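You operate a simulated robot arm through the tools that you are given. There is no shell and no other tool. Be economical: measure what you need, move in short steps, check, and stop when the job is done.

Carry out the task below with a simulated robot arm. There is one attempt and no reset: what you move stays moved.

TASK
Lift the taller bolt, close and pin the gate latch, drop the bolt.
Fine: at the middle posts of the long gate; the latch pin with the teal cap is parked in the pin hole of the middle post; leave the lower bolt down and the hinge pins alone.
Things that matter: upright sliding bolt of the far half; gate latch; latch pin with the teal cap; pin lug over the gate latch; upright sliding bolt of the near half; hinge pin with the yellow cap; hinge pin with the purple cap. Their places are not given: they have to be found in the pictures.

It is judged by the outcome, as a careful person would: the job done as asked, and still so three seconds after it is handed in. It fails if anything else is knocked over, pushed out of place, dropped, spilled or broken.

THE ROBOT
A 7-joint arm with a two-finger parallel gripper, fixed in place. Base frame: the origin is at the foot of the arm, x ahead of it, y to its left, z up. Lengths are in mm, angles in degrees, forces in N, time in s.
With the tool pointing down near the work surface it reaches from about 120 to 660 mm from the base axis. Its first joint turns from -66.0 to 66.0 degrees. Payload 2.4 kg.
Tool frame: the origin (TCP) lies between the finger pads and is the grasp point; the fingertips stand 30 mm ahead of it; z points along the fingers, y is the line along which they close. The gripper opens to 94 mm. The fingers are 28 mm wide and 10 mm thick; the gripper's body (50 by 96 mm) begins 55 mm behind the TCP.
Orientation is told as [roll, pitch, yaw] about the base's x, y, z axes, in that order, counted from this pose: with the fingers straight down and closing along the base's y, the tool's x points along the base's -x, its y along +y and its z along -z.

THE INTERFACE
- The arm moves only by the tool step_arm. Its argument "moves" is a list of rows, each an object of numbers (a shift or turn left out is 0, a gripper value left out holds the last): "x", "y", "z": the shift along the base's x, y, z in mm; "ax", "ay", "az": the turn, a rotation vector about the base's x, y, z in degrees; "grip": the opening, from 0 (shut) to 1 (fully open). In form: [{"x": .., "y": .., "z": .., "ax": .., "ay": .., "az": .., "grip": ..}, ...]. A call has 1 to 20 rows; each row shifts and turns the commanded pose from where the row before left it. A row lasts 0.2 s, in which the tool goes at most 50 mm and 8.6 degrees; a call with a longer step from one row to the next is refused whole, and so is a gripper value outside its range. A pose out of reach is approached as far as the arm can. The call stops where the force on the tool passes 90 N (or 10 N more than at its start, if that is more) or the arm is blocked; 0.2 s more then pass. The fingers move at their own pace (about 153 mm/s each) and stop on an object; they squeeze with about 43 N. The grip force told is the motor's: it shows also when the fingers shut on nothing. Time passes only in rows, and 0.2 s behind the last, so rows that do not move let the fingers close. It gives the time, the measured TCP pose, the force on the tool (base axes), the opening and the grip force at its end, in the units of the frame above (readings bear some noise).
- Cameras (640 x 400 px; columns grow to the right, rows downward): "scene" is fixed at [61, 502.4, 1441.5]; the picture's right is [-0.43, -0.90, 0.00], its down [-0.53, 0.25, -0.81] and it looks along [0.73, -0.35, -0.59] (base axes); focal length 301 px, centre (320, 200). "wrist" rides on the gripper at [-37, 0, -58] in the tool frame; the picture's right is [0.00, -1.00, 0.00], its down [0.97, 0.00, -0.24] and it looks along [0.24, 0.00, 0.97] (tool axes); focal length 218 px, centre (320, 200).
- grab_frame(camera): a new picture of that camera. No time passes.
- probe_pixels(camera, pixels): for up to 12 pixels [column, row] of the newest picture of that camera ("zoom" is the newest enlarged one), the place [x, y, z] in the base frame of the surface seen there, good to about 2 mm. No time passes.
- inspect(camera, box): a new picture of the part [left, top, right, bottom] of that camera's present view, enlarged. No time passes.
- finish_job(): hands the job in; it is judged then, once.

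Work in short steps. Measure before you move; look again where a grasp or a placing could have gone wrong, and mend it. You have 80 turns and 46 pictures in all, those below and enlarged ones among them. Open the gripper and draw the arm clear of the work before you hand the job in, unless the task says otherwise; then end with one line.

The tools are called by a JSON object that holds its "op" and its "data". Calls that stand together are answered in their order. step_arm: Moves the arm, as the interface text tells. Its arguments: {"type":"object","properties":{"moves":{"type":"array"}},"required":["moves"]} The other tools are called the same way: grab_frame (camera) takes a picture; probe_pixels (camera, pixels) gives the place of the surface under pixels of a picture; inspect (camera, box) takes an enlarged picture of a part of a camera's view; finish_job () hands the job in.

At the start:

```text
time_s: 0.0
position: [329.2, 252.9, 1266.0]
orientation: [0.0, 0.1, 0.0]
ft_force: [-0.4, -0.6, 0.0]
gripper_width: 93.9
gripper_force: 0.0
```

scene: 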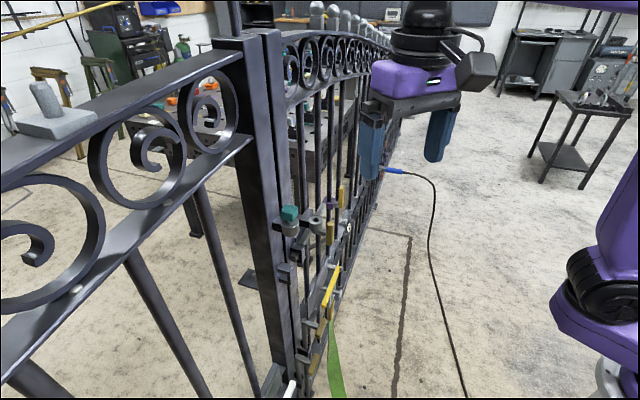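
wrist: 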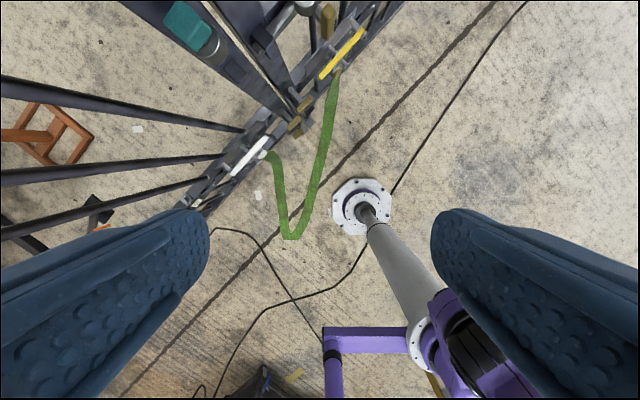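

The scene shows the teal cap near (290,213) and the latch parts around (330,230–290). I'll enlarge those areas.

{"op": "inspect", "data": {"camera": "scene", "box": [240, 170, 400, 270]}}

{"op": "inspect", "data": {"camera": "scene", "box": [240, 260, 400, 400]}}

{"op": "inspect", "data": {"camera": "wrist", "box": [140, 0, 400, 160]}}

```text
4.00 times, centred on (320, 220) of scene
```

zoom: 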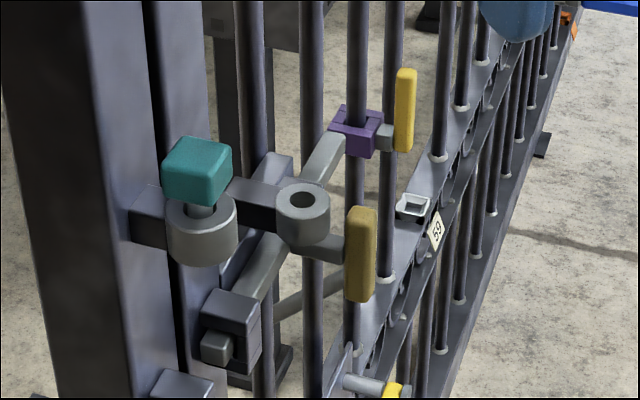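

```text
2.86 times, centred on (320, 330) of scene
```

zoom: 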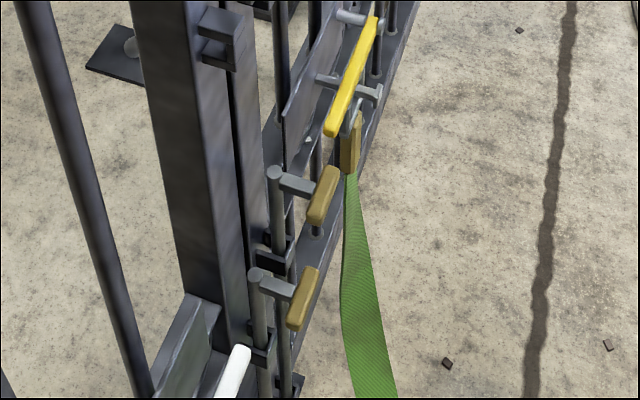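

```text
2.46 times, centred on (270, 80) of wrist
```

zoom: 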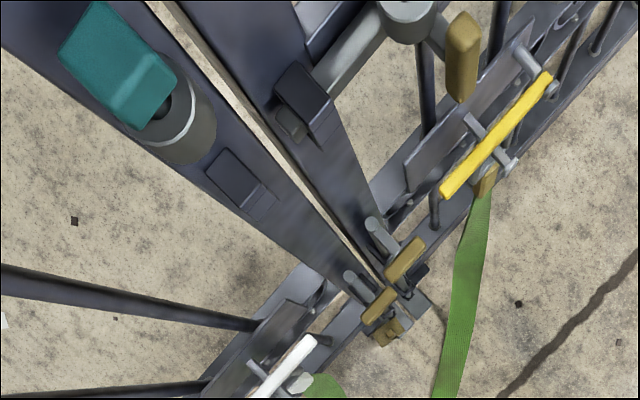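

Next I'll get 3D places: first on the upper zone (teal pin, lug, handles).

{"op": "inspect", "data": {"camera": "scene", "box": [265, 195, 365, 258]}}

```text
6.35 times, centred on (315, 226) of scene
```

zoom: 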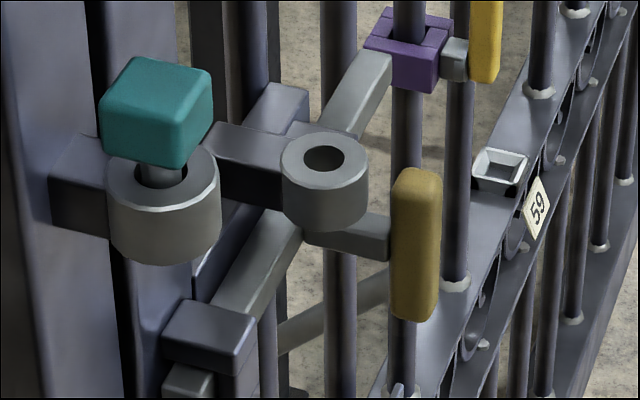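

{"op": "probe_pixels", "data": {"camera": "zoom", "pixels": [[155, 85], [160, 210], [325, 140], [325, 205], [415, 180], [415, 250], [355, 238], [250, 285], [205, 320], [190, 380], [355, 95], [405, 60]]}}

{"op": "probe_pixels", "data": {"camera": "scene", "pixels": [[300, 258], [337, 282], [296, 268], [289, 266], [288, 278], [330, 230], [342, 195], [235, 50], [270, 45], [347, 213], [320, 310], [290, 390]]}}

```text
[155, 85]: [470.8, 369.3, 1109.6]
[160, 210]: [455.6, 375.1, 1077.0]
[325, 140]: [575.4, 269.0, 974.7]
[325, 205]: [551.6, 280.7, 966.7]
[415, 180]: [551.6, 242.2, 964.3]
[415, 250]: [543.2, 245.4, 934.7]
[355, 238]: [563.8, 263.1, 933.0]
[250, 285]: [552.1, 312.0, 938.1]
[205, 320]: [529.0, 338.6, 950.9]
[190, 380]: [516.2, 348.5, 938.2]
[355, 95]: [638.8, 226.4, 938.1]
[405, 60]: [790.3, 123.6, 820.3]
```

```text
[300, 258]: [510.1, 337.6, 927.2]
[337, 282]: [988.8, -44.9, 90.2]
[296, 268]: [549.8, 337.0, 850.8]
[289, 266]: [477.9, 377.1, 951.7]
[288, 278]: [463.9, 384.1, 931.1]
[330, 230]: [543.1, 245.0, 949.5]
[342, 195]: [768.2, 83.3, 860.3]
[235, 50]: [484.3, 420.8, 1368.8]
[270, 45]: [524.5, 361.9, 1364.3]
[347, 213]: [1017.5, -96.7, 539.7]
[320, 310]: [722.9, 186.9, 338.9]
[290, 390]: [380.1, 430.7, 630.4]
```

Upper region: latch bar at z≈938 running along (+x,−y), knob at (545,244,950), pin lug at (567,277,972), teal pin at (470,370,1105). Now the lower region with the bolts.

{"op": "inspect", "data": {"camera": "scene", "box": [270, 255, 390, 330]}}

```text
5.33 times, centred on (330, 292) of scene
```

zoom: 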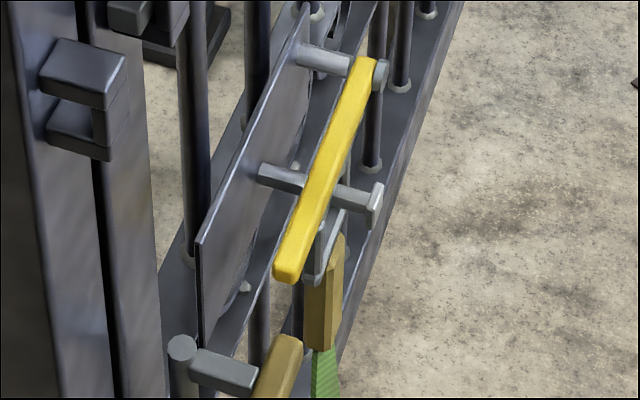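

{"op": "probe_pixels", "data": {"camera": "zoom", "pixels": [[365, 80], [290, 270], [325, 60], [375, 205], [325, 310], [325, 375], [182, 345], [225, 365], [275, 375], [255, 200], [80, 65], [80, 130]]}}

{"op": "inspect", "data": {"camera": "scene", "box": [270, 310, 390, 400]}}

```text
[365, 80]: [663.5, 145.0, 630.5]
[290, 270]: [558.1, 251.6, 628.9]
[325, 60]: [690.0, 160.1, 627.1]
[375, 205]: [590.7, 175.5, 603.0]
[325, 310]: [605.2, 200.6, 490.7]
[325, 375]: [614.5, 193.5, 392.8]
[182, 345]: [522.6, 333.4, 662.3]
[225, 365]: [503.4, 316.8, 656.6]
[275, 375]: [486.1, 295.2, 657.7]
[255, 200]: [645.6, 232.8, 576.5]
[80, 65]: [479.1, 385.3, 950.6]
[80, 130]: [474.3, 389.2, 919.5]
```

```text
4.44 times, centred on (330, 355) of scene
```

zoom: 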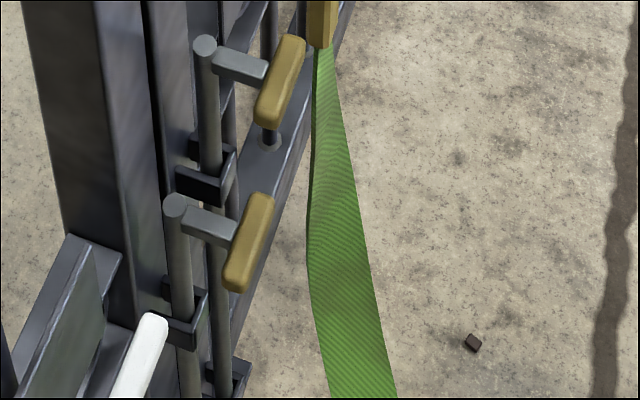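

{"op": "probe_pixels", "data": {"camera": "zoom", "pixels": [[203, 45], [240, 65], [290, 50], [270, 110], [208, 130], [205, 185], [175, 203], [208, 222], [258, 210], [240, 275], [180, 260], [150, 325]]}}

{"op": "inspect", "data": {"camera": "wrist", "box": [210, 60, 330, 160]}}

```text
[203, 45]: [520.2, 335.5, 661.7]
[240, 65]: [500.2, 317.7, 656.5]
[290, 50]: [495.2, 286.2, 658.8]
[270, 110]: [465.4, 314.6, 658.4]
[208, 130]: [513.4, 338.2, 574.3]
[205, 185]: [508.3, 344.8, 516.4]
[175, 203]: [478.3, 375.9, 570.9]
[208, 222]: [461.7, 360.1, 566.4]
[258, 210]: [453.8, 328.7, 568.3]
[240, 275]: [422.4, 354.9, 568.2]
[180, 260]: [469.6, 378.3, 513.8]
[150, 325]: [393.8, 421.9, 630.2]
```

```text
4.00 times, centred on (270, 110) of wrist
```

zoom: 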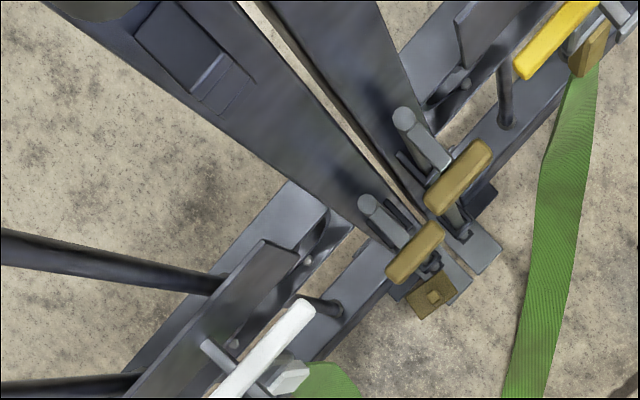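

The taller bolt is the far one: top at (521,334,662), wooden handle from (495,286) to (465,314), z≈658. The lower bolt's top is at z≈571. I'll bring the arm in front of the gate with yaw +45 and a tilt to get a closer view.

{"op": "step_arm", "data": {"moves": [{"az": 7.5, "x": 0, "y": -12, "z": -20}, {"az": 7.5, "x": 0, "y": -12, "z": -25}, {"az": 7.5, "x": 0, "y": -12, "z": -30}, {"az": 7.5, "x": 0, "y": -12, "z": -30}, {"az": 7.5, "x": 0, "y": -12, "z": -30}, {"az": 7.5, "x": 0, "y": -12, "z": -30}, {"ax": 5.3, "ay": -5.3, "y": -10, "z": -30}, {"ax": 5.3, "ay": -5.3, "y": -10, "z": -30}, {"ax": 5.3, "ay": -5.3, "z": -30}, {"ax": 5.3, "ay": -5.3, "z": -30}, {"ax": 5.3, "ay": -5.3, "z": -30}, {"ax": 5.3, "ay": -5.3, "z": -30}, {}]}}

{"op": "grab_frame", "data": {"camera": "wrist"}}

```text
time_s: 2.8
position: [328.2, 160.1, 922.1]
orientation: [-0.1, -45.0, 45.0]
ft_force: [0.4, -0.6, 0.5]
gripper_width: 93.9
gripper_force: 0.1
```

```text
36 pictures are left
```

wrist: 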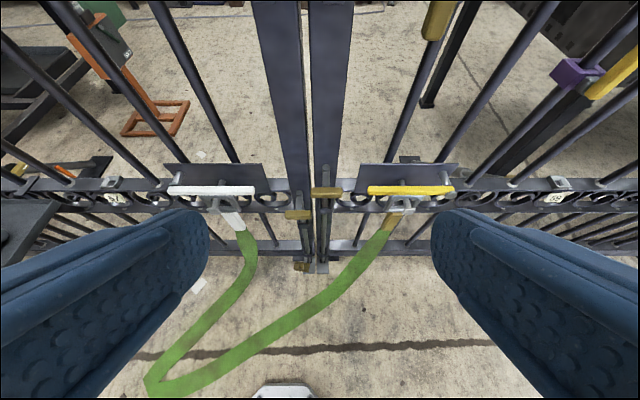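

Clear frontal view now; bolt handles at (327,193) and (298,215). I'll enlarge the centre.

{"op": "inspect", "data": {"camera": "wrist", "box": [256, 160, 384, 280]}}

{"op": "inspect", "data": {"camera": "wrist", "box": [240, 0, 480, 150]}}

```text
3.33 times, centred on (320, 220) of wrist
```

zoom: 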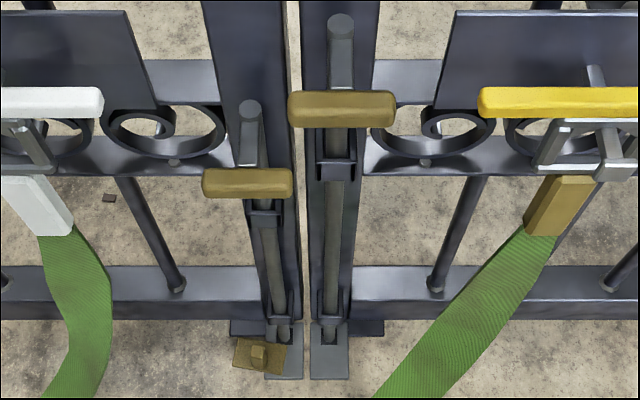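

```text
2.67 times, centred on (360, 75) of wrist
```

zoom: 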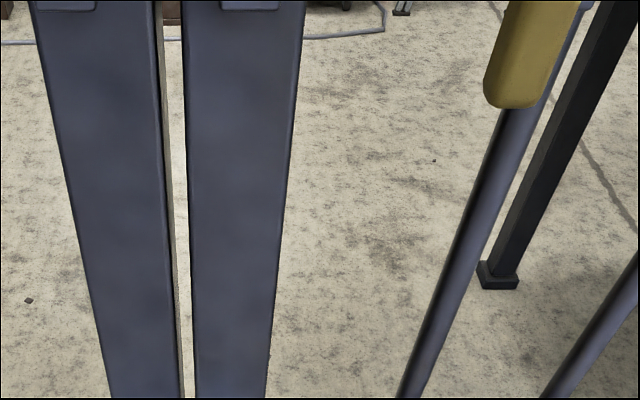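

Both bolts run in two guides each; nothing visibly holds the taller one up yet. I'll probe the details and creep closer for a pre-grasp view.

{"op": "probe_pixels", "data": {"camera": "wrist", "pixels": [[312, 193], [327, 191], [341, 193], [326, 166], [325, 207], [324, 212], [323, 250], [323, 270], [327, 199], [301, 266], [297, 213], [324, 233]]}}

{"op": "step_arm", "data": {"moves": [{"x": 20, "y": 18, "z": -30}, {"x": 20, "y": 18, "z": -35}, {"x": 20, "y": 18, "z": -35}, {"x": 20, "y": 18, "z": -35}, {"x": 15, "y": 12, "z": -30}, {}]}}

{"op": "grab_frame", "data": {"camera": "wrist"}}

```text
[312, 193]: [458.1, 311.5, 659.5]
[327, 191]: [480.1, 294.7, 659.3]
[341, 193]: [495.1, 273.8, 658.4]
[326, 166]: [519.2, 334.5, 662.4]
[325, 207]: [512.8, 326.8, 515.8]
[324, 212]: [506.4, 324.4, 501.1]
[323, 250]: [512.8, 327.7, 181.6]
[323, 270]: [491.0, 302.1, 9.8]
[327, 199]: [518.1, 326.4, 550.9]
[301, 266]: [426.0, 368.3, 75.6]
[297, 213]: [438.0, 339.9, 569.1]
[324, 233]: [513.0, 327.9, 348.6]
```

```text
time_s: 4.2
position: [423.4, 246.8, 755.2]
orientation: [0.0, -45.0, 44.9]
ft_force: [0.4, -0.7, 0.4]
gripper_width: 94.1
gripper_force: 0.0
```

```text
33 pictures are left
```

wrist: 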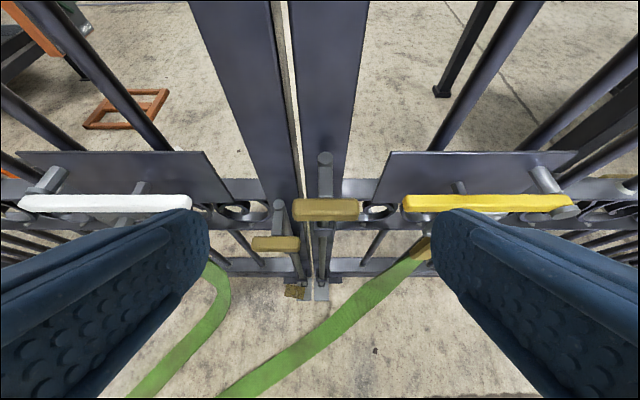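

Enlarging the taller bolt and guide to see if there is a rest or notch for the lifted bolt.

{"op": "inspect", "data": {"camera": "wrist", "box": [280, 140, 376, 300]}}

{"op": "inspect", "data": {"camera": "scene", "box": [268, 300, 340, 400]}}

```text
2.50 times, centred on (328, 220) of wrist
```

zoom: 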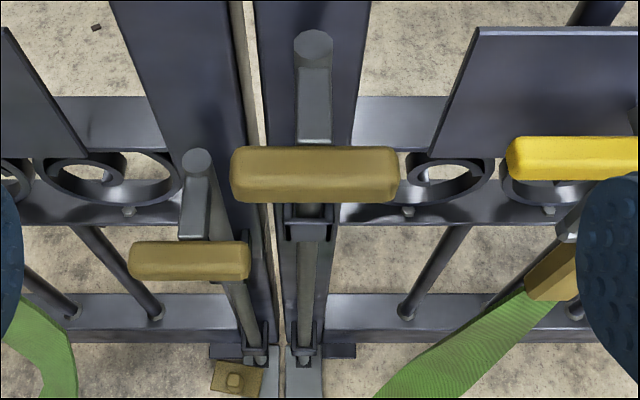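

```text
4.00 times, centred on (304, 350) of scene
```

zoom: 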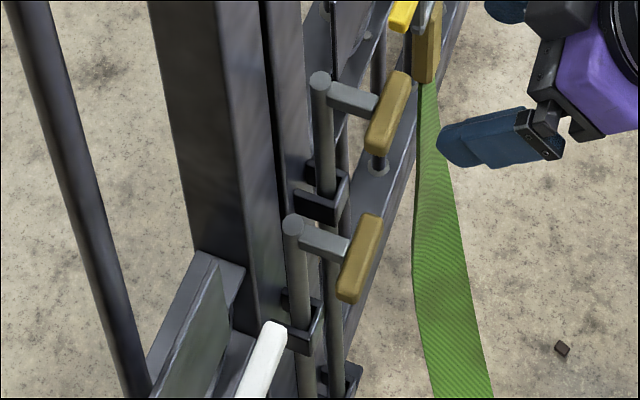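

No ledge visible, so I'll grip the handle by its ends (centre ≈(479,293,653)) and try lifting. Approach first.

{"op": "step_arm", "data": {"moves": [{"x": 10, "y": 1, "z": -15}, {"x": 12, "y": 12, "z": -24}, {"x": 12, "y": 12, "z": -24}, {"x": 12, "y": 12, "z": -22}, {"x": 9, "y": 9, "z": -17}, {}]}}

{"op": "grab_frame", "data": {"camera": "wrist"}}

```text
time_s: 5.6
position: [478.2, 291.3, 652.0]
orientation: [-0.1, -45.0, 45.0]
ft_force: [-0.4, 0.0, -0.3]
gripper_width: 93.8
gripper_force: 0.1
```

```text
30 pictures are left
```

wrist: 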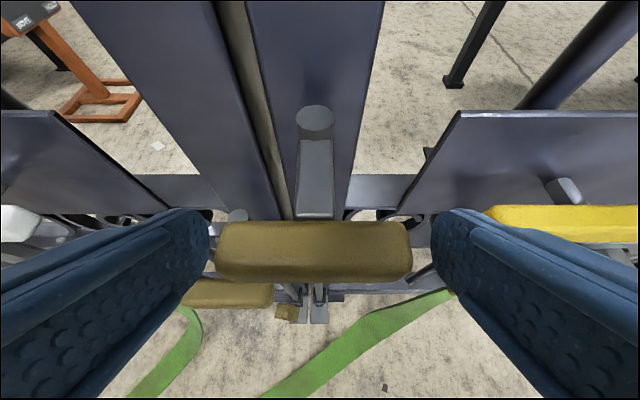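

The handle (215–412 px) sits between the fingers, ~2 mm left of centre. Shift slightly and close.

{"op": "step_arm", "data": {"moves": [{"x": -1.5, "y": 1.5}, {"grip": 0.0}, {"grip": 0.0}, {"grip": 0.0}]}}

```text
time_s: 6.6
position: [477.3, 293.3, 653.2]
orientation: [0.0, -45.0, 45.0]
ft_force: [-1.1, 1.7, -0.8]
gripper_width: 64.0
gripper_force: 44.8
```

Gripped at 64 mm. Lift 20 mm to feel the load.

{"op": "step_arm", "data": {"moves": [{"z": 7}, {"z": 7}, {"z": 7}, {}]}}

{"op": "inspect", "data": {"camera": "scene", "box": [240, 240, 400, 340]}}

```text
time_s: 7.6
position: [477.1, 293.4, 675.0]
orientation: [0.0, -44.7, 45.1]
ft_force: [-1.0, 4.7, -12.1]
gripper_width: 64.2
gripper_force: 45.8
```

```text
4.00 times, centred on (320, 290) of scene
```

zoom: 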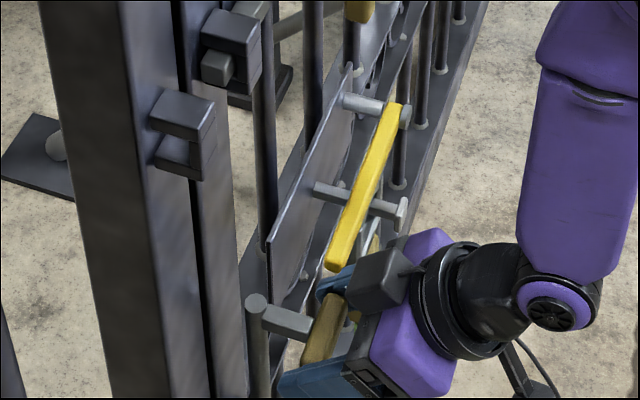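

It moves with ~12 N. Continue lifting another 60 mm and look.

{"op": "step_arm", "data": {"moves": [{"z": 10}, {"z": 10}, {"z": 10}, {"z": 10}, {"z": 10}, {"z": 10}, {}]}}

{"op": "grab_frame", "data": {"camera": "wrist"}}

```text
time_s: 9.2
position: [476.6, 291.8, 731.3]
orientation: [0.0, -44.4, 45.0]
ft_force: [3.0, 10.4, -38.0]
gripper_width: 59.6
gripper_force: 44.4
```

```text
28 pictures are left
```

wrist: 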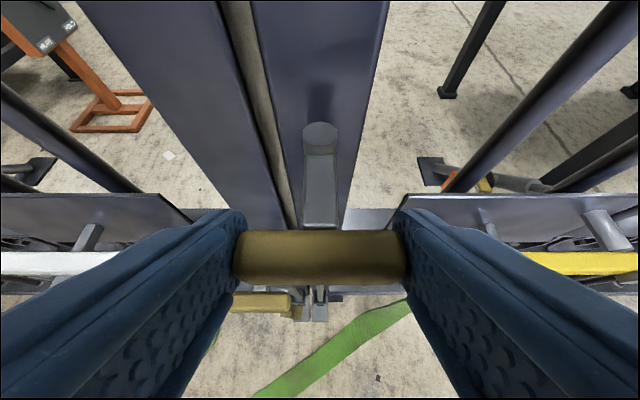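

Force rose to −38 N and the grip slid a little: an upper stop was likely reached. Measure the bolt top and handle.

{"op": "probe_pixels", "data": {"camera": "wrist", "pixels": [[320, 133], [320, 190], [320, 245], [250, 245], [390, 245]]}}

{"op": "inspect", "data": {"camera": "scene", "box": [240, 280, 368, 360]}}

```text
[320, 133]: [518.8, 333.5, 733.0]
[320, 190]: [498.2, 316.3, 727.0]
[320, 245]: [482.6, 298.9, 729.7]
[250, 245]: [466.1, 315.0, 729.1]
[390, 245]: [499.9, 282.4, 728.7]
```

```text
5.00 times, centred on (304, 320) of scene
```

zoom: 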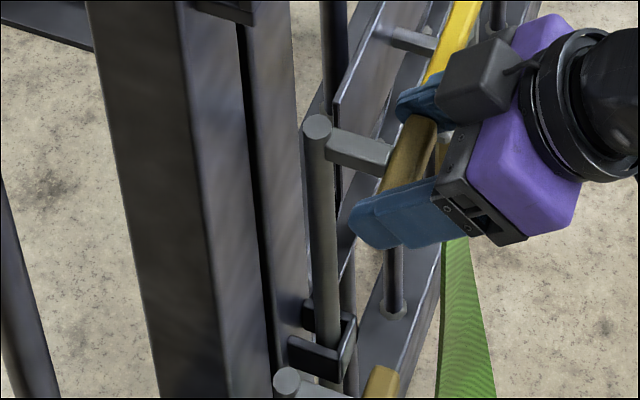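

The bolt is up 71 mm (662→733), at its stop. I'll ease down a few mm and read the force to learn whether it holds itself.

{"op": "step_arm", "data": {"moves": [{"z": -2}, {"z": -2}, {"z": -1}, {}]}}

```text
time_s: 10.2
position: [476.3, 292.5, 728.8]
orientation: [0.0, -44.8, 45.1]
ft_force: [-21.7, -5.8, 9.7]
gripper_width: 60.1
gripper_force: 44.8
```

Now the tool is being pushed up (+9.7 N): the bolt seems to hold by friction. Open the gripper and check.

{"op": "step_arm", "data": {"moves": [{"grip": 0.75}, {"grip": 1.0}, {}, {}]}}

{"op": "grab_frame", "data": {"camera": "wrist"}}

{"op": "probe_pixels", "data": {"camera": "wrist", "pixels": [[320, 133], [320, 190], [320, 245], [250, 245], [390, 245]]}}

```text
time_s: 11.2
position: [476.7, 292.2, 729.7]
orientation: [0.0, -45.0, 45.0]
ft_force: [-0.1, -0.6, 0.1]
gripper_width: 93.9
gripper_force: 0.0
```

```text
26 pictures are left
```

wrist: 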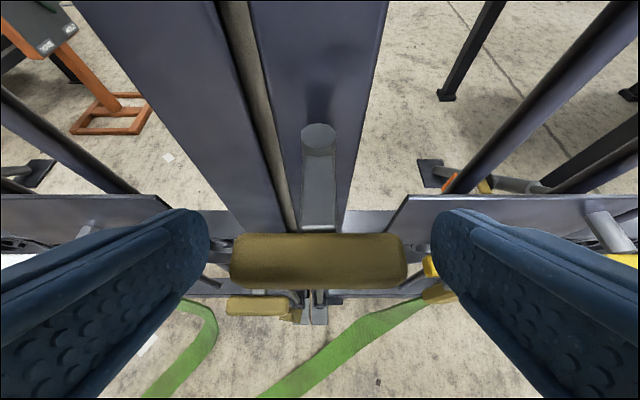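

```text
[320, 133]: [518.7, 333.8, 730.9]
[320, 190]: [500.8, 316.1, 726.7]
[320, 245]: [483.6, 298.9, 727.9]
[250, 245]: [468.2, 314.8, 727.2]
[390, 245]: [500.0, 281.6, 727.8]
```

The bolt stays up at z≈731. Retreat and go to a view of the latch knob (~(545,244,940)).

{"op": "step_arm", "data": {"moves": [{"x": -15, "y": -15, "z": 20}, {"x": -15, "y": -15, "z": 20}, {"x": -15, "y": -15, "z": 20}, {"x": -15, "y": -15, "z": 25}, {"x": 8, "y": -11, "z": 33}, {"x": 8, "y": -11, "z": 33}, {"x": 8, "y": -11, "z": 33}, {"x": 8, "y": -11, "z": 33}, {"x": 9, "y": -11, "z": 33}, {"x": 9, "y": -11, "z": 30}, {}]}}

{"op": "grab_frame", "data": {"camera": "wrist"}}

```text
time_s: 13.6
position: [470.8, 165.1, 1009.7]
orientation: [0.0, -44.9, 45.0]
ft_force: [-0.3, -0.3, 0.3]
gripper_width: 94.1
gripper_force: 0.2
```

```text
25 pictures are left
```

wrist: 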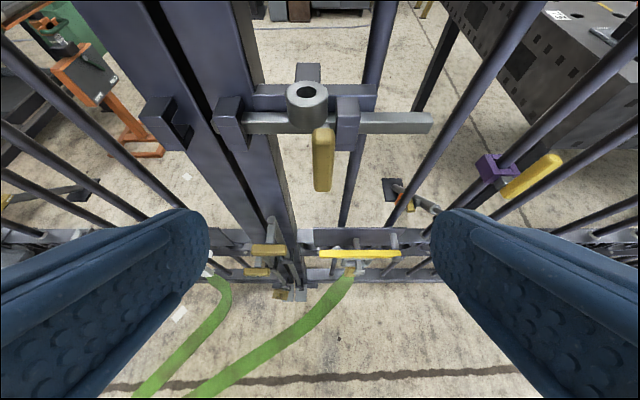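

{"op": "inspect", "data": {"camera": "wrist", "box": [130, 60, 450, 210]}}

{"op": "probe_pixels", "data": {"camera": "wrist", "pixels": [[322, 135], [323, 185], [307, 92], [300, 105], [265, 120], [246, 123], [228, 105], [350, 105], [400, 120], [430, 123], [160, 110], [185, 140]]}}

```text
2.00 times, centred on (290, 135) of wrist
```

zoom: 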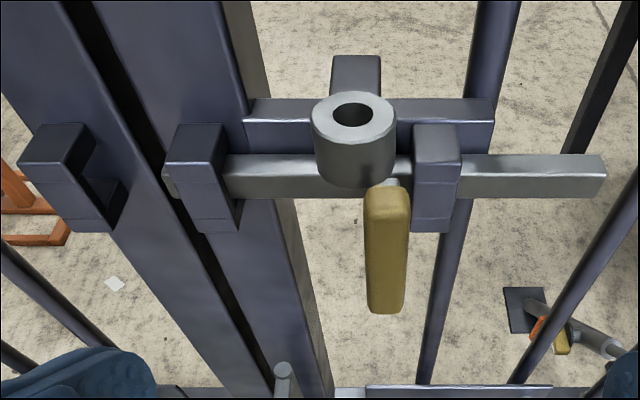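

```text
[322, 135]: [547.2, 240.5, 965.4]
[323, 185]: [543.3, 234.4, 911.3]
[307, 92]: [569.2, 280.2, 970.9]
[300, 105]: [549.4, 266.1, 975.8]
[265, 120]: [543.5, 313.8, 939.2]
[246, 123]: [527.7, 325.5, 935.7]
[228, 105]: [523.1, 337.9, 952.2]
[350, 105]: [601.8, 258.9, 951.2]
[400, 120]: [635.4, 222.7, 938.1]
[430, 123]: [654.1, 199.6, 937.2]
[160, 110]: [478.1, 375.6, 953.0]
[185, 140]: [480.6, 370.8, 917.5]
```

The latch bar (z≈938) sits in two guides at s≈131 and 242 (s=(x−y)/√2); the near post's keeper is at s≈72; the knob is centred at ≈(547,240,935). Approach the knob.

{"op": "step_arm", "data": {"moves": [{"x": 10, "y": 10}, {"x": 10, "y": 10, "z": -2}, {"x": 14, "y": 14, "z": -20}, {"x": 14, "y": 14, "z": -20}, {"x": 14, "y": 14, "z": -20}, {"x": 11, "y": 11, "z": -16}, {}]}}

{"op": "grab_frame", "data": {"camera": "wrist"}}

```text
time_s: 15.2
position: [541.8, 239.8, 931.5]
orientation: [0.0, -45.1, 45.1]
ft_force: [0.2, -0.1, -0.3]
gripper_width: 94.2
gripper_force: 0.1
```

```text
23 pictures are left
```

wrist: 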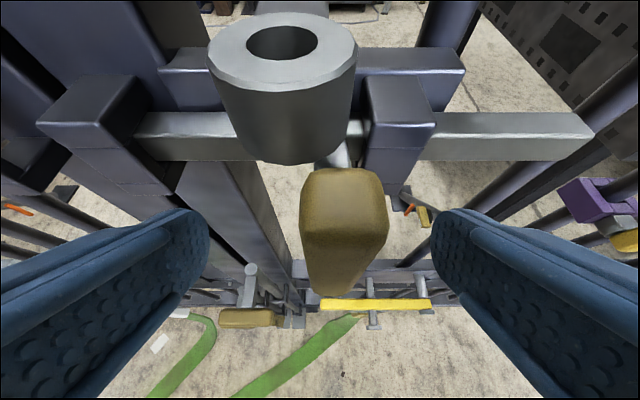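

Knob is between the fingers, slightly right (343 px). Shift 3 mm and close.

{"op": "step_arm", "data": {"moves": [{"x": 2.5, "y": -2.5}, {"grip": 0.3}, {"grip": 0.0}, {"grip": 0.0}, {}]}}

```text
time_s: 16.4
position: [544.3, 237.3, 933.0]
orientation: [0.0, -45.0, 44.8]
ft_force: [3.7, -1.1, -1.0]
gripper_width: 22.0
gripper_force: 44.8
```

Gripped (22 mm). Slide along the gate (−x,+y) in small steps, watching the force.

{"op": "step_arm", "data": {"moves": [{"x": -4, "y": 4}, {"x": -4, "y": 4}, {"x": -4, "y": 4}, {"x": -4, "y": 4}, {"x": -4, "y": 4}, {}]}}

```text
time_s: 17.8
position: [523.0, 259.4, 931.8]
orientation: [0.0, -45.0, 45.1]
ft_force: [8.8, 5.7, -1.4]
gripper_width: 21.9
gripper_force: 44.8
```

{"op": "step_arm", "data": {"moves": [{"x": -4, "y": 4}, {"x": -4, "y": 4}, {"x": -4, "y": 4}, {"x": -3, "y": 3}, {}]}}

{"op": "grab_frame", "data": {"camera": "wrist"}}

```text
time_s: 19.0
position: [507.4, 273.5, 932.8]
orientation: [0.1, -44.9, 45.0]
ft_force: [5.1, 1.3, 5.0]
gripper_width: 22.3
gripper_force: 45.5
```

```text
22 pictures are left
```

wrist: 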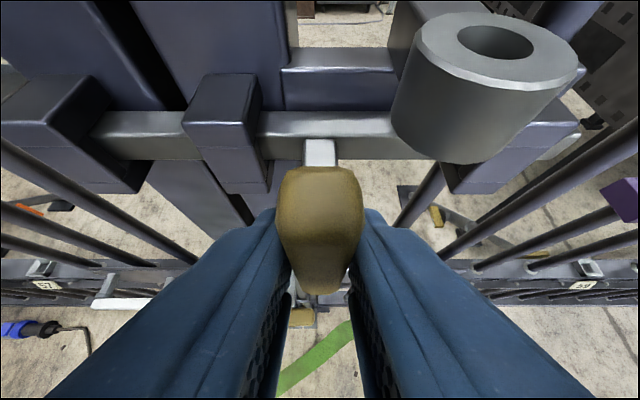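

The bar has reached the near keeper; the stem is still ~13 mm from the guide. Continue gently to the stop.

{"op": "step_arm", "data": {"moves": [{"x": -2, "y": 2}, {"x": -2, "y": 2}, {"x": -2, "y": 2}, {"x": -2, "y": 2}, {}]}}

{"op": "grab_frame", "data": {"camera": "wrist"}}

```text
time_s: 20.2
position: [502.3, 279.2, 932.0]
orientation: [0.0, -44.9, 44.5]
ft_force: [15.2, -8.6, -2.0]
gripper_width: 22.0
gripper_force: 45.1
```

```text
21 pictures are left
```

wrist: 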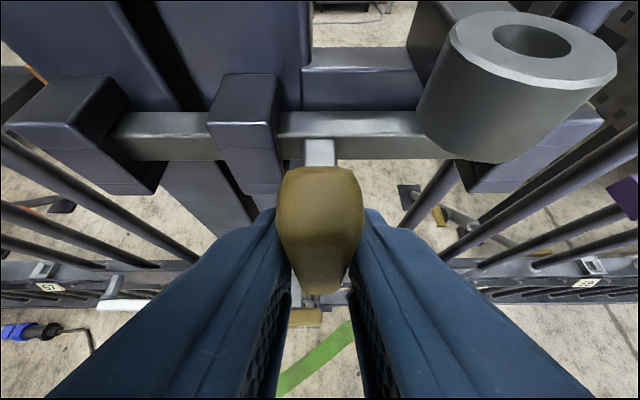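

Moved only ~5 of 8 mm with rising force: near the end stop. One more small push to confirm.

{"op": "step_arm", "data": {"moves": [{"x": -2, "y": 2}, {"x": -2, "y": 2}, {}]}}

```text
time_s: 21.0
position: [502.6, 280.1, 932.0]
orientation: [0.1, -45.0, 43.9]
ft_force: [38.0, -15.2, -0.5]
gripper_width: 22.2
gripper_force: 45.0
```

End stop reached (38 N, no motion). Unload, open and retreat, then look down into the lug.

{"op": "step_arm", "data": {"moves": [{"x": 2.5, "y": -2.2}, {"x": 2.5, "y": -2.2}, {"grip": 0.6}, {"grip": 0.6}, {"x": -10, "y": -10, "z": 12}, {"x": -15, "y": -15, "z": 20}, {"x": -15, "y": -15, "z": 25}, {"x": 0, "y": -20, "z": 30}, {"x": 10, "y": -20, "z": 30}, {"x": 15, "y": -5, "z": 30}, {}]}}

{"op": "grab_frame", "data": {"camera": "wrist"}}

```text
time_s: 23.4
position: [486.6, 197.1, 1079.9]
orientation: [-0.1, -45.0, 45.0]
ft_force: [0.2, -1.1, 0.0]
gripper_width: 56.4
gripper_force: 0.1
```

```text
20 pictures are left
```

wrist: 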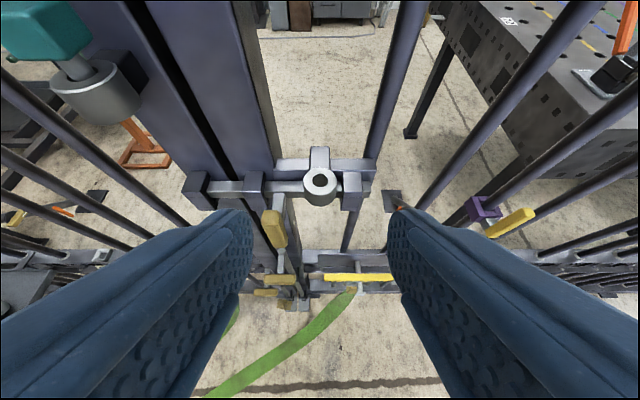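

{"op": "inspect", "data": {"camera": "wrist", "box": [260, 130, 380, 210]}}

{"op": "inspect", "data": {"camera": "wrist", "box": [0, 0, 160, 130]}}

{"op": "probe_pixels", "data": {"camera": "wrist", "pixels": [[308, 180], [333, 180], [320, 173], [320, 190], [320, 181], [60, 25], [60, 60], [100, 95], [30, 5], [75, 35], [75, 72], [278, 240]]}}

```text
5.00 times, centred on (320, 170) of wrist
```

zoom: 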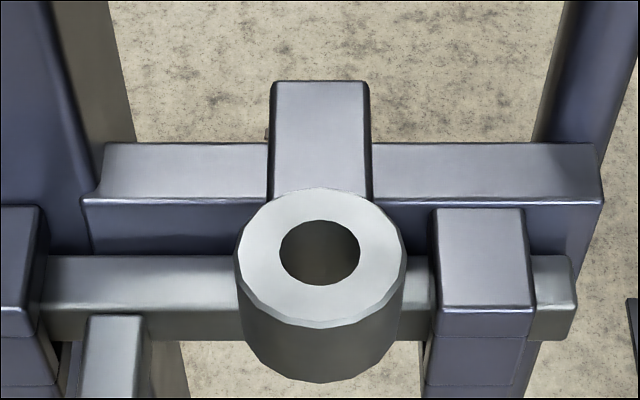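

```text
3.08 times, centred on (80, 65) of wrist
```

zoom: 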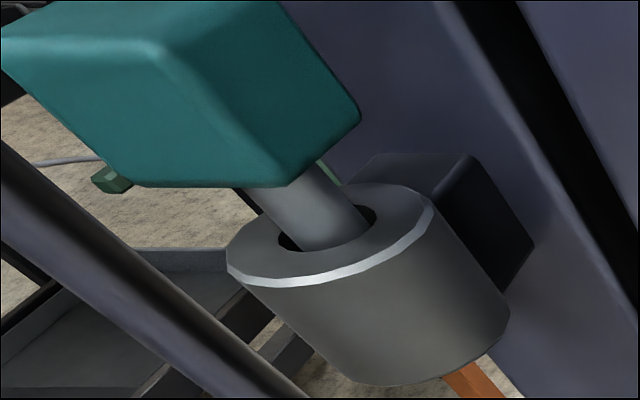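

```text
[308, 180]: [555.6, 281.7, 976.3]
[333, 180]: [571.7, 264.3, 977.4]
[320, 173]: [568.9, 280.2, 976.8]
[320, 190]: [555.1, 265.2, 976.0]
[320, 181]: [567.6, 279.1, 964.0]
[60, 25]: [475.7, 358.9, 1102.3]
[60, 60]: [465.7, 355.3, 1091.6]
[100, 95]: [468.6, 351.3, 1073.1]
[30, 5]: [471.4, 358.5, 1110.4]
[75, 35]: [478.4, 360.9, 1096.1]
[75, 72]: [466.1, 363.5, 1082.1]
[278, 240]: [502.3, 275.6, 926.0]
```

Latch closed. I need to know where the bar lies relative to the lug's hole axis (≈(563,273)). Probe bar and ring rim, and view from the scene camera.

{"op": "probe_pixels", "data": {"camera": "wrist", "pixels": [[300, 183], [300, 186], [300, 192], [300, 196], [345, 183], [345, 194], [371, 185], [371, 194], [320, 168], [320, 200], [320, 205], [339, 195]]}}

{"op": "inspect", "data": {"camera": "scene", "box": [270, 190, 350, 260]}}

```text
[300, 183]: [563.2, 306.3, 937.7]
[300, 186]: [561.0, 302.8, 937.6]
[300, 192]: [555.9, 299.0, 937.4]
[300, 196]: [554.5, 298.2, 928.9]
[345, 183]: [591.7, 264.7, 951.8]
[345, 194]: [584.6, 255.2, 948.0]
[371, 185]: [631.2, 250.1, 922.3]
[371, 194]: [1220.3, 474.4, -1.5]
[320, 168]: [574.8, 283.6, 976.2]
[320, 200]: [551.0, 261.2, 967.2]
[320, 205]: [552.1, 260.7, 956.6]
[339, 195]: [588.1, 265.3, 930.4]
```

```text
5.71 times, centred on (310, 225) of scene
```

zoom: 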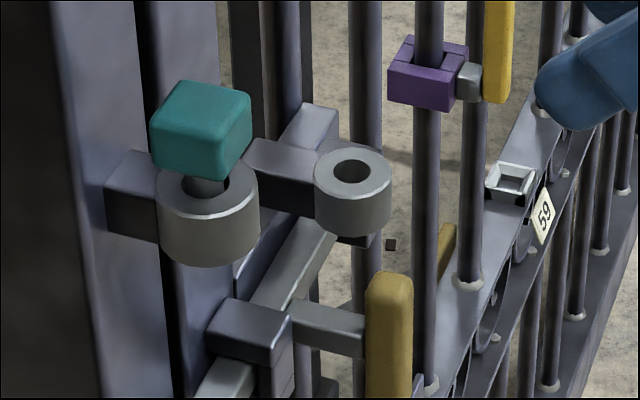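

The lug's axis is at n≈591 while the bar's front face is at n≈604, so I need to see what is under the lug. Level the hand and look from in front, lower down.

{"op": "step_arm", "data": {"moves": [{"x": -10, "y": -10, "z": -25, "ax": 5.3, "ay": -5.3}, {"x": -10, "y": -10, "z": -30, "ax": 5.3, "ay": -5.3}, {"x": -5, "y": -5, "z": -30, "ax": 5.3, "ay": -5.3}, {"z": -35, "ax": 5.3, "ay": -5.3}, {"z": -35, "ax": 5.3, "ay": -5.3}, {"z": -35, "ax": 5.3, "ay": -5.3}, {}]}}

{"op": "grab_frame", "data": {"camera": "wrist"}}

```text
time_s: 25.0
position: [462.0, 171.3, 888.6]
orientation: [-136.1, -89.9, -179.0]
ft_force: [0.2, -0.3, 0.1]
gripper_width: 56.3
gripper_force: 0.1
```

```text
16 pictures are left
```

wrist: 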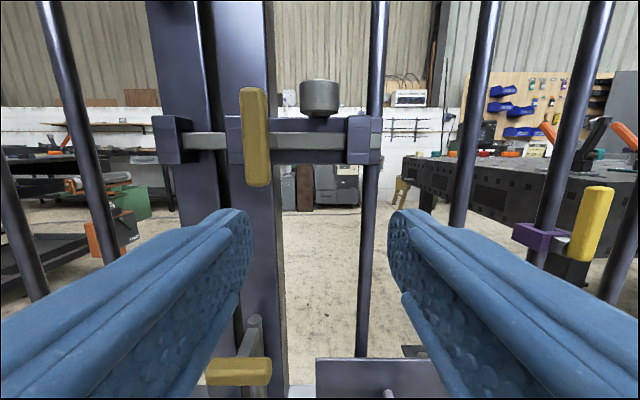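

Nothing sits under the lug: the pin just drops through it in front of the bar. The cap is best gripped with the hand horizontal (to clear lug top z≈1082 and the post). Move in front of the teal cap.

{"op": "step_arm", "data": {"moves": [{"x": -11, "y": 12, "z": 27, "grip": 0.75}, {"x": -11, "y": 12, "z": 27}, {"x": -11, "y": 12, "z": 27}, {"x": -12, "y": 12, "z": 27}, {"x": -12, "y": 12, "z": 27}, {"x": -12, "y": 12, "z": 27}, {"x": -12, "y": 12, "z": 27}, {"x": -12, "y": 12, "z": 24}, {}]}}

{"op": "grab_frame", "data": {"camera": "wrist"}}

```text
time_s: 27.0
position: [368.8, 268.6, 1101.8]
orientation: [11.0, -89.9, 33.9]
ft_force: [0.6, 0.1, -0.4]
gripper_width: 70.2
gripper_force: 0.1
```

```text
15 pictures are left
```

wrist: 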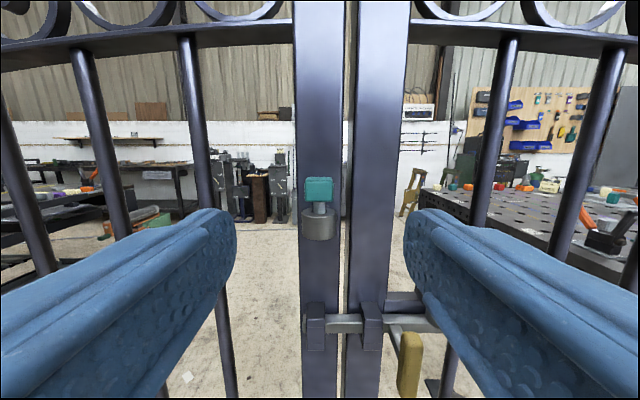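

{"op": "probe_pixels", "data": {"camera": "wrist", "pixels": [[319, 192], [308, 192], [330, 192], [319, 180], [319, 200], [319, 207], [319, 212], [320, 225], [304, 225], [335, 225], [320, 150], [320, 260]]}}

{"op": "inspect", "data": {"camera": "wrist", "box": [280, 165, 360, 255]}}

```text
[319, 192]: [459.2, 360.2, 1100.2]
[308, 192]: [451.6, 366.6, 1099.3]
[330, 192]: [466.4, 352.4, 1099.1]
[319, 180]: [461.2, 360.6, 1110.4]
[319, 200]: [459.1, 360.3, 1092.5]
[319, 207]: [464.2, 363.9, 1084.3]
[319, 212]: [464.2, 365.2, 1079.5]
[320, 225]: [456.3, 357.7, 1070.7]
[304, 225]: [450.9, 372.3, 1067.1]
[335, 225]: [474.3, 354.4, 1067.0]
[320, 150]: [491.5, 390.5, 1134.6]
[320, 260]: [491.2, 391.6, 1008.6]
```

```text
4.44 times, centred on (320, 210) of wrist
```

zoom: 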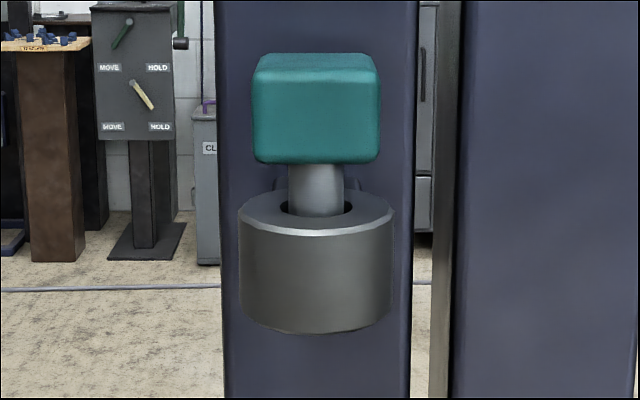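

Cap: front n≈579, s≈70, z 1089–1112; lug top ≈1079; post face n≈624. Advance with TCP to ≈(464,364,1101) (tips 8 mm short of the post).

{"op": "step_arm", "data": {"moves": [{"x": 20, "y": 20}, {"x": 20, "y": 20}, {"x": 20, "y": 20}, {"x": 18, "y": 18}, {"x": 10, "y": 10}, {"x": 7, "y": 7.5}, {}]}}

{"op": "grab_frame", "data": {"camera": "wrist"}}

```text
time_s: 28.6
position: [463.6, 361.0, 1103.2]
orientation: [-4.8, -89.9, 49.8]
ft_force: [-0.5, -0.8, -0.2]
gripper_width: 70.6
gripper_force: 0.0
```

```text
13 pictures are left
```

wrist: 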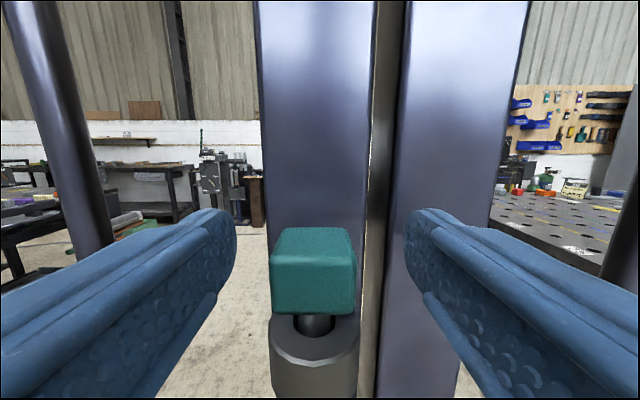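

Cap between the fingers, ~2 mm left of centre. Centre and close.

{"op": "step_arm", "data": {"moves": [{"x": -1.5, "y": 1.5}, {"grip": 0.35}, {"grip": 0.0}, {"grip": 0.0}, {}]}}

```text
time_s: 29.8
position: [461.5, 362.1, 1102.1]
orientation: [3.0, -89.9, 42.0]
ft_force: [0.5, 0.4, 0.5]
gripper_width: 29.6
gripper_force: 43.0
```

Gripped (29.6 mm). Lift straight up 60 mm and look at the pin length.

{"op": "step_arm", "data": {"moves": [{"z": 10}, {"z": 10}, {"z": 10}, {"z": 10}, {"z": 10}, {"z": 10}, {}]}}

{"op": "inspect", "data": {"camera": "scene", "box": [250, 160, 370, 250]}}

```text
time_s: 31.4
position: [462.2, 362.1, 1161.3]
orientation: [-9.5, -89.9, 54.7]
ft_force: [-0.5, -0.2, -1.2]
gripper_width: 29.5
gripper_force: 42.8
```

```text
4.44 times, centred on (310, 205) of scene
```

zoom: 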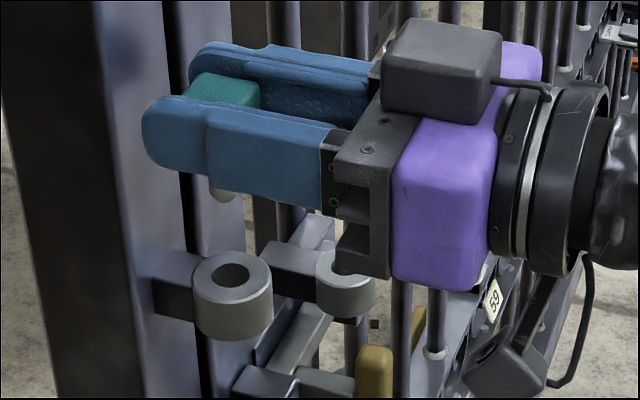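

{"op": "probe_pixels", "data": {"camera": "zoom", "pixels": [[222, 194], [228, 188], [200, 275], [232, 257], [262, 275], [232, 287], [225, 90], [330, 258], [320, 280], [225, 310], [335, 300]]}}

{"op": "grab_frame", "data": {"camera": "wrist"}}

```text
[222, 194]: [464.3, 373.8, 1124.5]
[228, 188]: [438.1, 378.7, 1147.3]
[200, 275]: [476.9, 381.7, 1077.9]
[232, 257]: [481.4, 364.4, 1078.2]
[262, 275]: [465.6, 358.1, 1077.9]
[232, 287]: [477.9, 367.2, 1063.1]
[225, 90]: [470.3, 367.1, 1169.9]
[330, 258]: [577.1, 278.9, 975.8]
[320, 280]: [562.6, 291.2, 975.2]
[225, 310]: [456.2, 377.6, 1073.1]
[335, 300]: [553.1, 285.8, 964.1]
```

```text
11 pictures are left
```

wrist: 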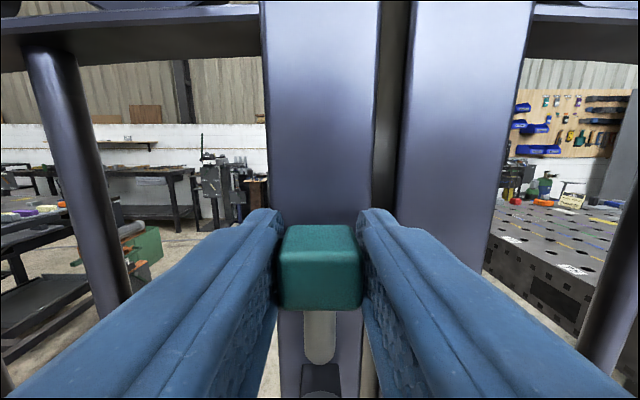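

The pin is out (tip ≈38 mm below TCP). Lug target: axis n≈591, s≈205.3, top z 976. Back off, carry it over, and hover ~12 mm above.

{"op": "step_arm", "data": {"moves": [{"x": -10, "y": -10}, {"x": 10, "y": -10}, {"x": 14, "y": -14}, {"x": 14, "y": -14}, {"x": 14, "y": -14}, {"x": 14, "y": -14}, {"x": 14, "y": -14}, {"x": 13.8, "y": -16.6}, {"z": -25}, {"z": -25}, {"z": -25}, {"z": -25}, {"z": -20}, {"x": 10, "y": 10}, {"z": -14}, {}, {}]}}

{"op": "grab_frame", "data": {"camera": "wrist"}}

{"op": "inspect", "data": {"camera": "scene", "box": [280, 170, 380, 250]}}

```text
time_s: 35.0
position: [556.3, 266.4, 1028.2]
orientation: [-1.9, -89.9, 46.9]
ft_force: [-0.3, 0.9, -1.1]
gripper_width: 29.7
gripper_force: 42.8
```

```text
10 pictures are left
```

wrist: 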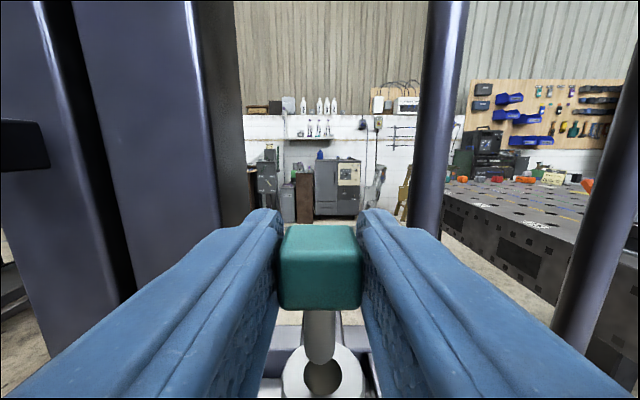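

```text
5.00 times, centred on (330, 210) of scene
```

zoom: 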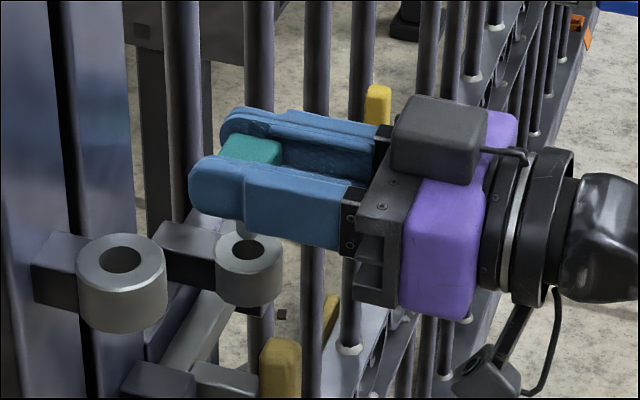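

Pin centre ≈320 px, lug hole ≈322–324 px: about 1.5 mm more to +s needed. Probe for depth (n) alignment.

{"op": "probe_pixels", "data": {"camera": "wrist", "pixels": [[320, 330], [320, 345], [320, 355], [294, 372], [353, 372], [294, 385], [353, 385], [320, 392], [323, 396], [330, 348], [310, 348], [320, 290]]}}

{"op": "inspect", "data": {"camera": "wrist", "box": [270, 300, 380, 400]}}

```text
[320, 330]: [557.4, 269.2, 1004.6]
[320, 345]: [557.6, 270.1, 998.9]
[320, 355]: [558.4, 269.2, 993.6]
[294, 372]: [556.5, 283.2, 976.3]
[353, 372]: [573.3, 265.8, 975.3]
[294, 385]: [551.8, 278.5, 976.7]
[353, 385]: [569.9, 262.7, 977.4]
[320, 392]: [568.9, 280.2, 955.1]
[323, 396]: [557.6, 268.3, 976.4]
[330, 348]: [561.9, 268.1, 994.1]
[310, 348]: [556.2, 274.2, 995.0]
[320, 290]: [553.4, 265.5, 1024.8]
```

```text
4.00 times, centred on (325, 350) of wrist
```

zoom: 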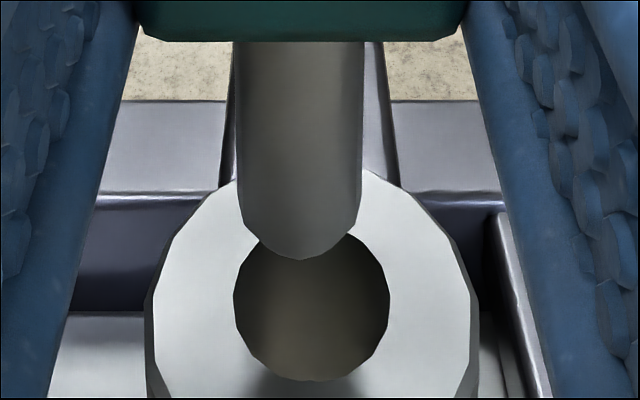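

Pin: n≈590.9, s≈203.7; hole ≈1.2 mm further along +s, +0.5 in n. Correct and lower to just inside the hole.

{"op": "step_arm", "data": {"moves": [{"x": 1.2, "y": -0.5}, {}, {"z": -5}, {"z": -5}, {"z": -4}, {"z": -3}, {"z": -3}, {"z": -3}, {}]}}

```text
time_s: 37.0
position: [557.1, 266.0, 1004.7]
orientation: [-3.2, -89.9, 48.1]
ft_force: [0.2, 0.3, -1.3]
gripper_width: 29.2
gripper_force: 42.8
```

No contact force with the tip ~7 mm inside the lug. Continue down slowly.

{"op": "step_arm", "data": {"moves": [{"z": -3}, {"z": -2}, {"z": -2}, {"z": -2}, {}]}}

{"op": "inspect", "data": {"camera": "wrist", "box": [250, 230, 390, 400]}}

```text
time_s: 38.2
position: [556.8, 266.9, 1000.1]
orientation: [-170.6, -89.3, -144.5]
ft_force: [-4.7, -4.7, 25.3]
gripper_width: 29.7
gripper_force: 42.6
```

```text
2.35 times, centred on (320, 315) of wrist
```

zoom: 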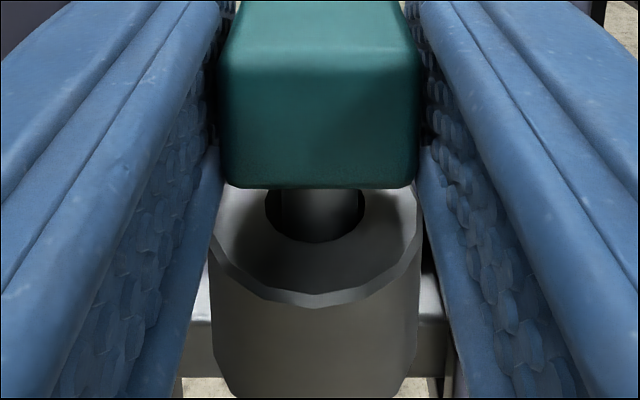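

Contact at TCP z≈1000, exactly the expected seated height (same cap-to-lug gap as when parked). Unload and open.

{"op": "step_arm", "data": {"moves": [{"z": 2}, {"z": 1.5}, {"grip": 0.45}, {"grip": 0.5}, {}]}}

{"op": "inspect", "data": {"camera": "wrist", "box": [250, 230, 390, 400]}}

```text
time_s: 39.4
position: [557.2, 265.6, 997.6]
orientation: [9.1, -89.9, 35.9]
ft_force: [-0.4, 0.5, 0.5]
gripper_width: 46.6
gripper_force: 0.1
```

```text
2.35 times, centred on (320, 315) of wrist
```

zoom: 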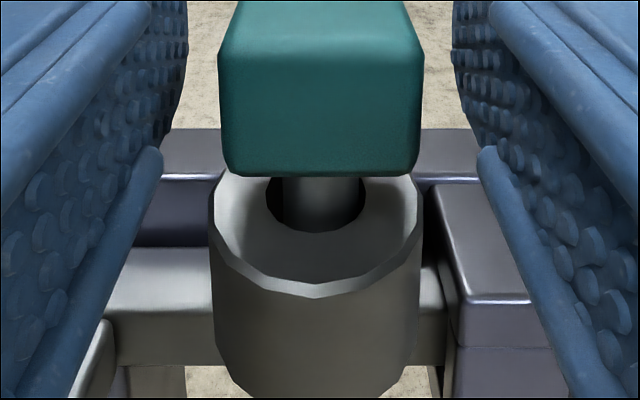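

The pin stands in the lug, free of the fingers. Retreat, tilt back to 45°, and go to the pre-grasp in front of the raised bolt handle.

{"op": "step_arm", "data": {"moves": [{"x": -12, "y": -12}, {"x": -14, "y": -14}, {"x": -14, "y": -14}, {"x": -14, "y": -14}, {"x": -14, "y": -14}, {"x": -14, "y": -14}, {"x": -14, "y": -14}, {"x": -7, "y": 10, "z": -30, "ax": -5.3, "ay": 5.3, "grip": 1.0}, {"x": -7, "y": 10, "z": -30, "ax": -5.3, "ay": 5.3}, {"x": -7, "y": 10, "z": -30, "ax": -5.3, "ay": 5.3}, {"x": -8, "y": 11, "z": -30, "ax": -5.3, "ay": 5.3}, {"x": -7, "y": 11, "z": -30, "ax": -5.3, "ay": 5.3}, {"x": -8, "y": 10, "z": -30, "ax": -5.3, "ay": 5.3}, {}]}}

{"op": "grab_frame", "data": {"camera": "wrist"}}

```text
time_s: 42.4
position: [417.1, 230.2, 819.8]
orientation: [-0.1, -45.0, 45.1]
ft_force: [0.1, -0.3, -0.2]
gripper_width: 93.9
gripper_force: 0.2
```

```text
5 pictures are left
```

wrist: 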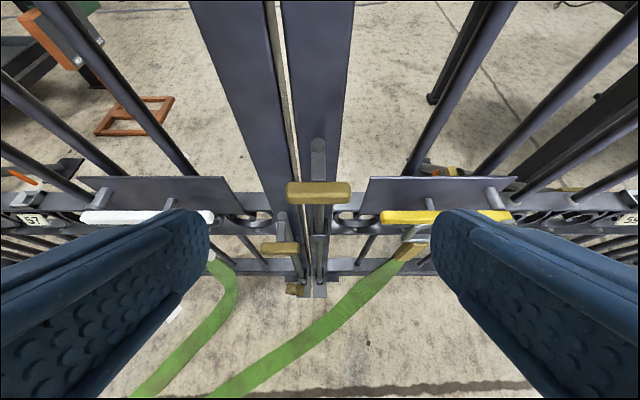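

The bolt is still up (handle at (319,193)). Advance to the handle and grip.

{"op": "step_arm", "data": {"moves": [{"x": 10, "y": 12, "z": -16}, {"x": 12, "y": 12, "z": -20}, {"x": 12, "y": 12, "z": -20}, {"x": 13, "y": 13, "z": -21}, {"x": 13, "y": 13, "z": -21}, {}, {"grip": 0.5}, {"grip": 0.0}, {"grip": 0.0}, {}]}}

```text
time_s: 44.6
position: [477.1, 292.0, 723.5]
orientation: [0.1, -45.1, 44.7]
ft_force: [12.4, -8.8, 6.7]
gripper_width: 59.9
gripper_force: 44.9
```

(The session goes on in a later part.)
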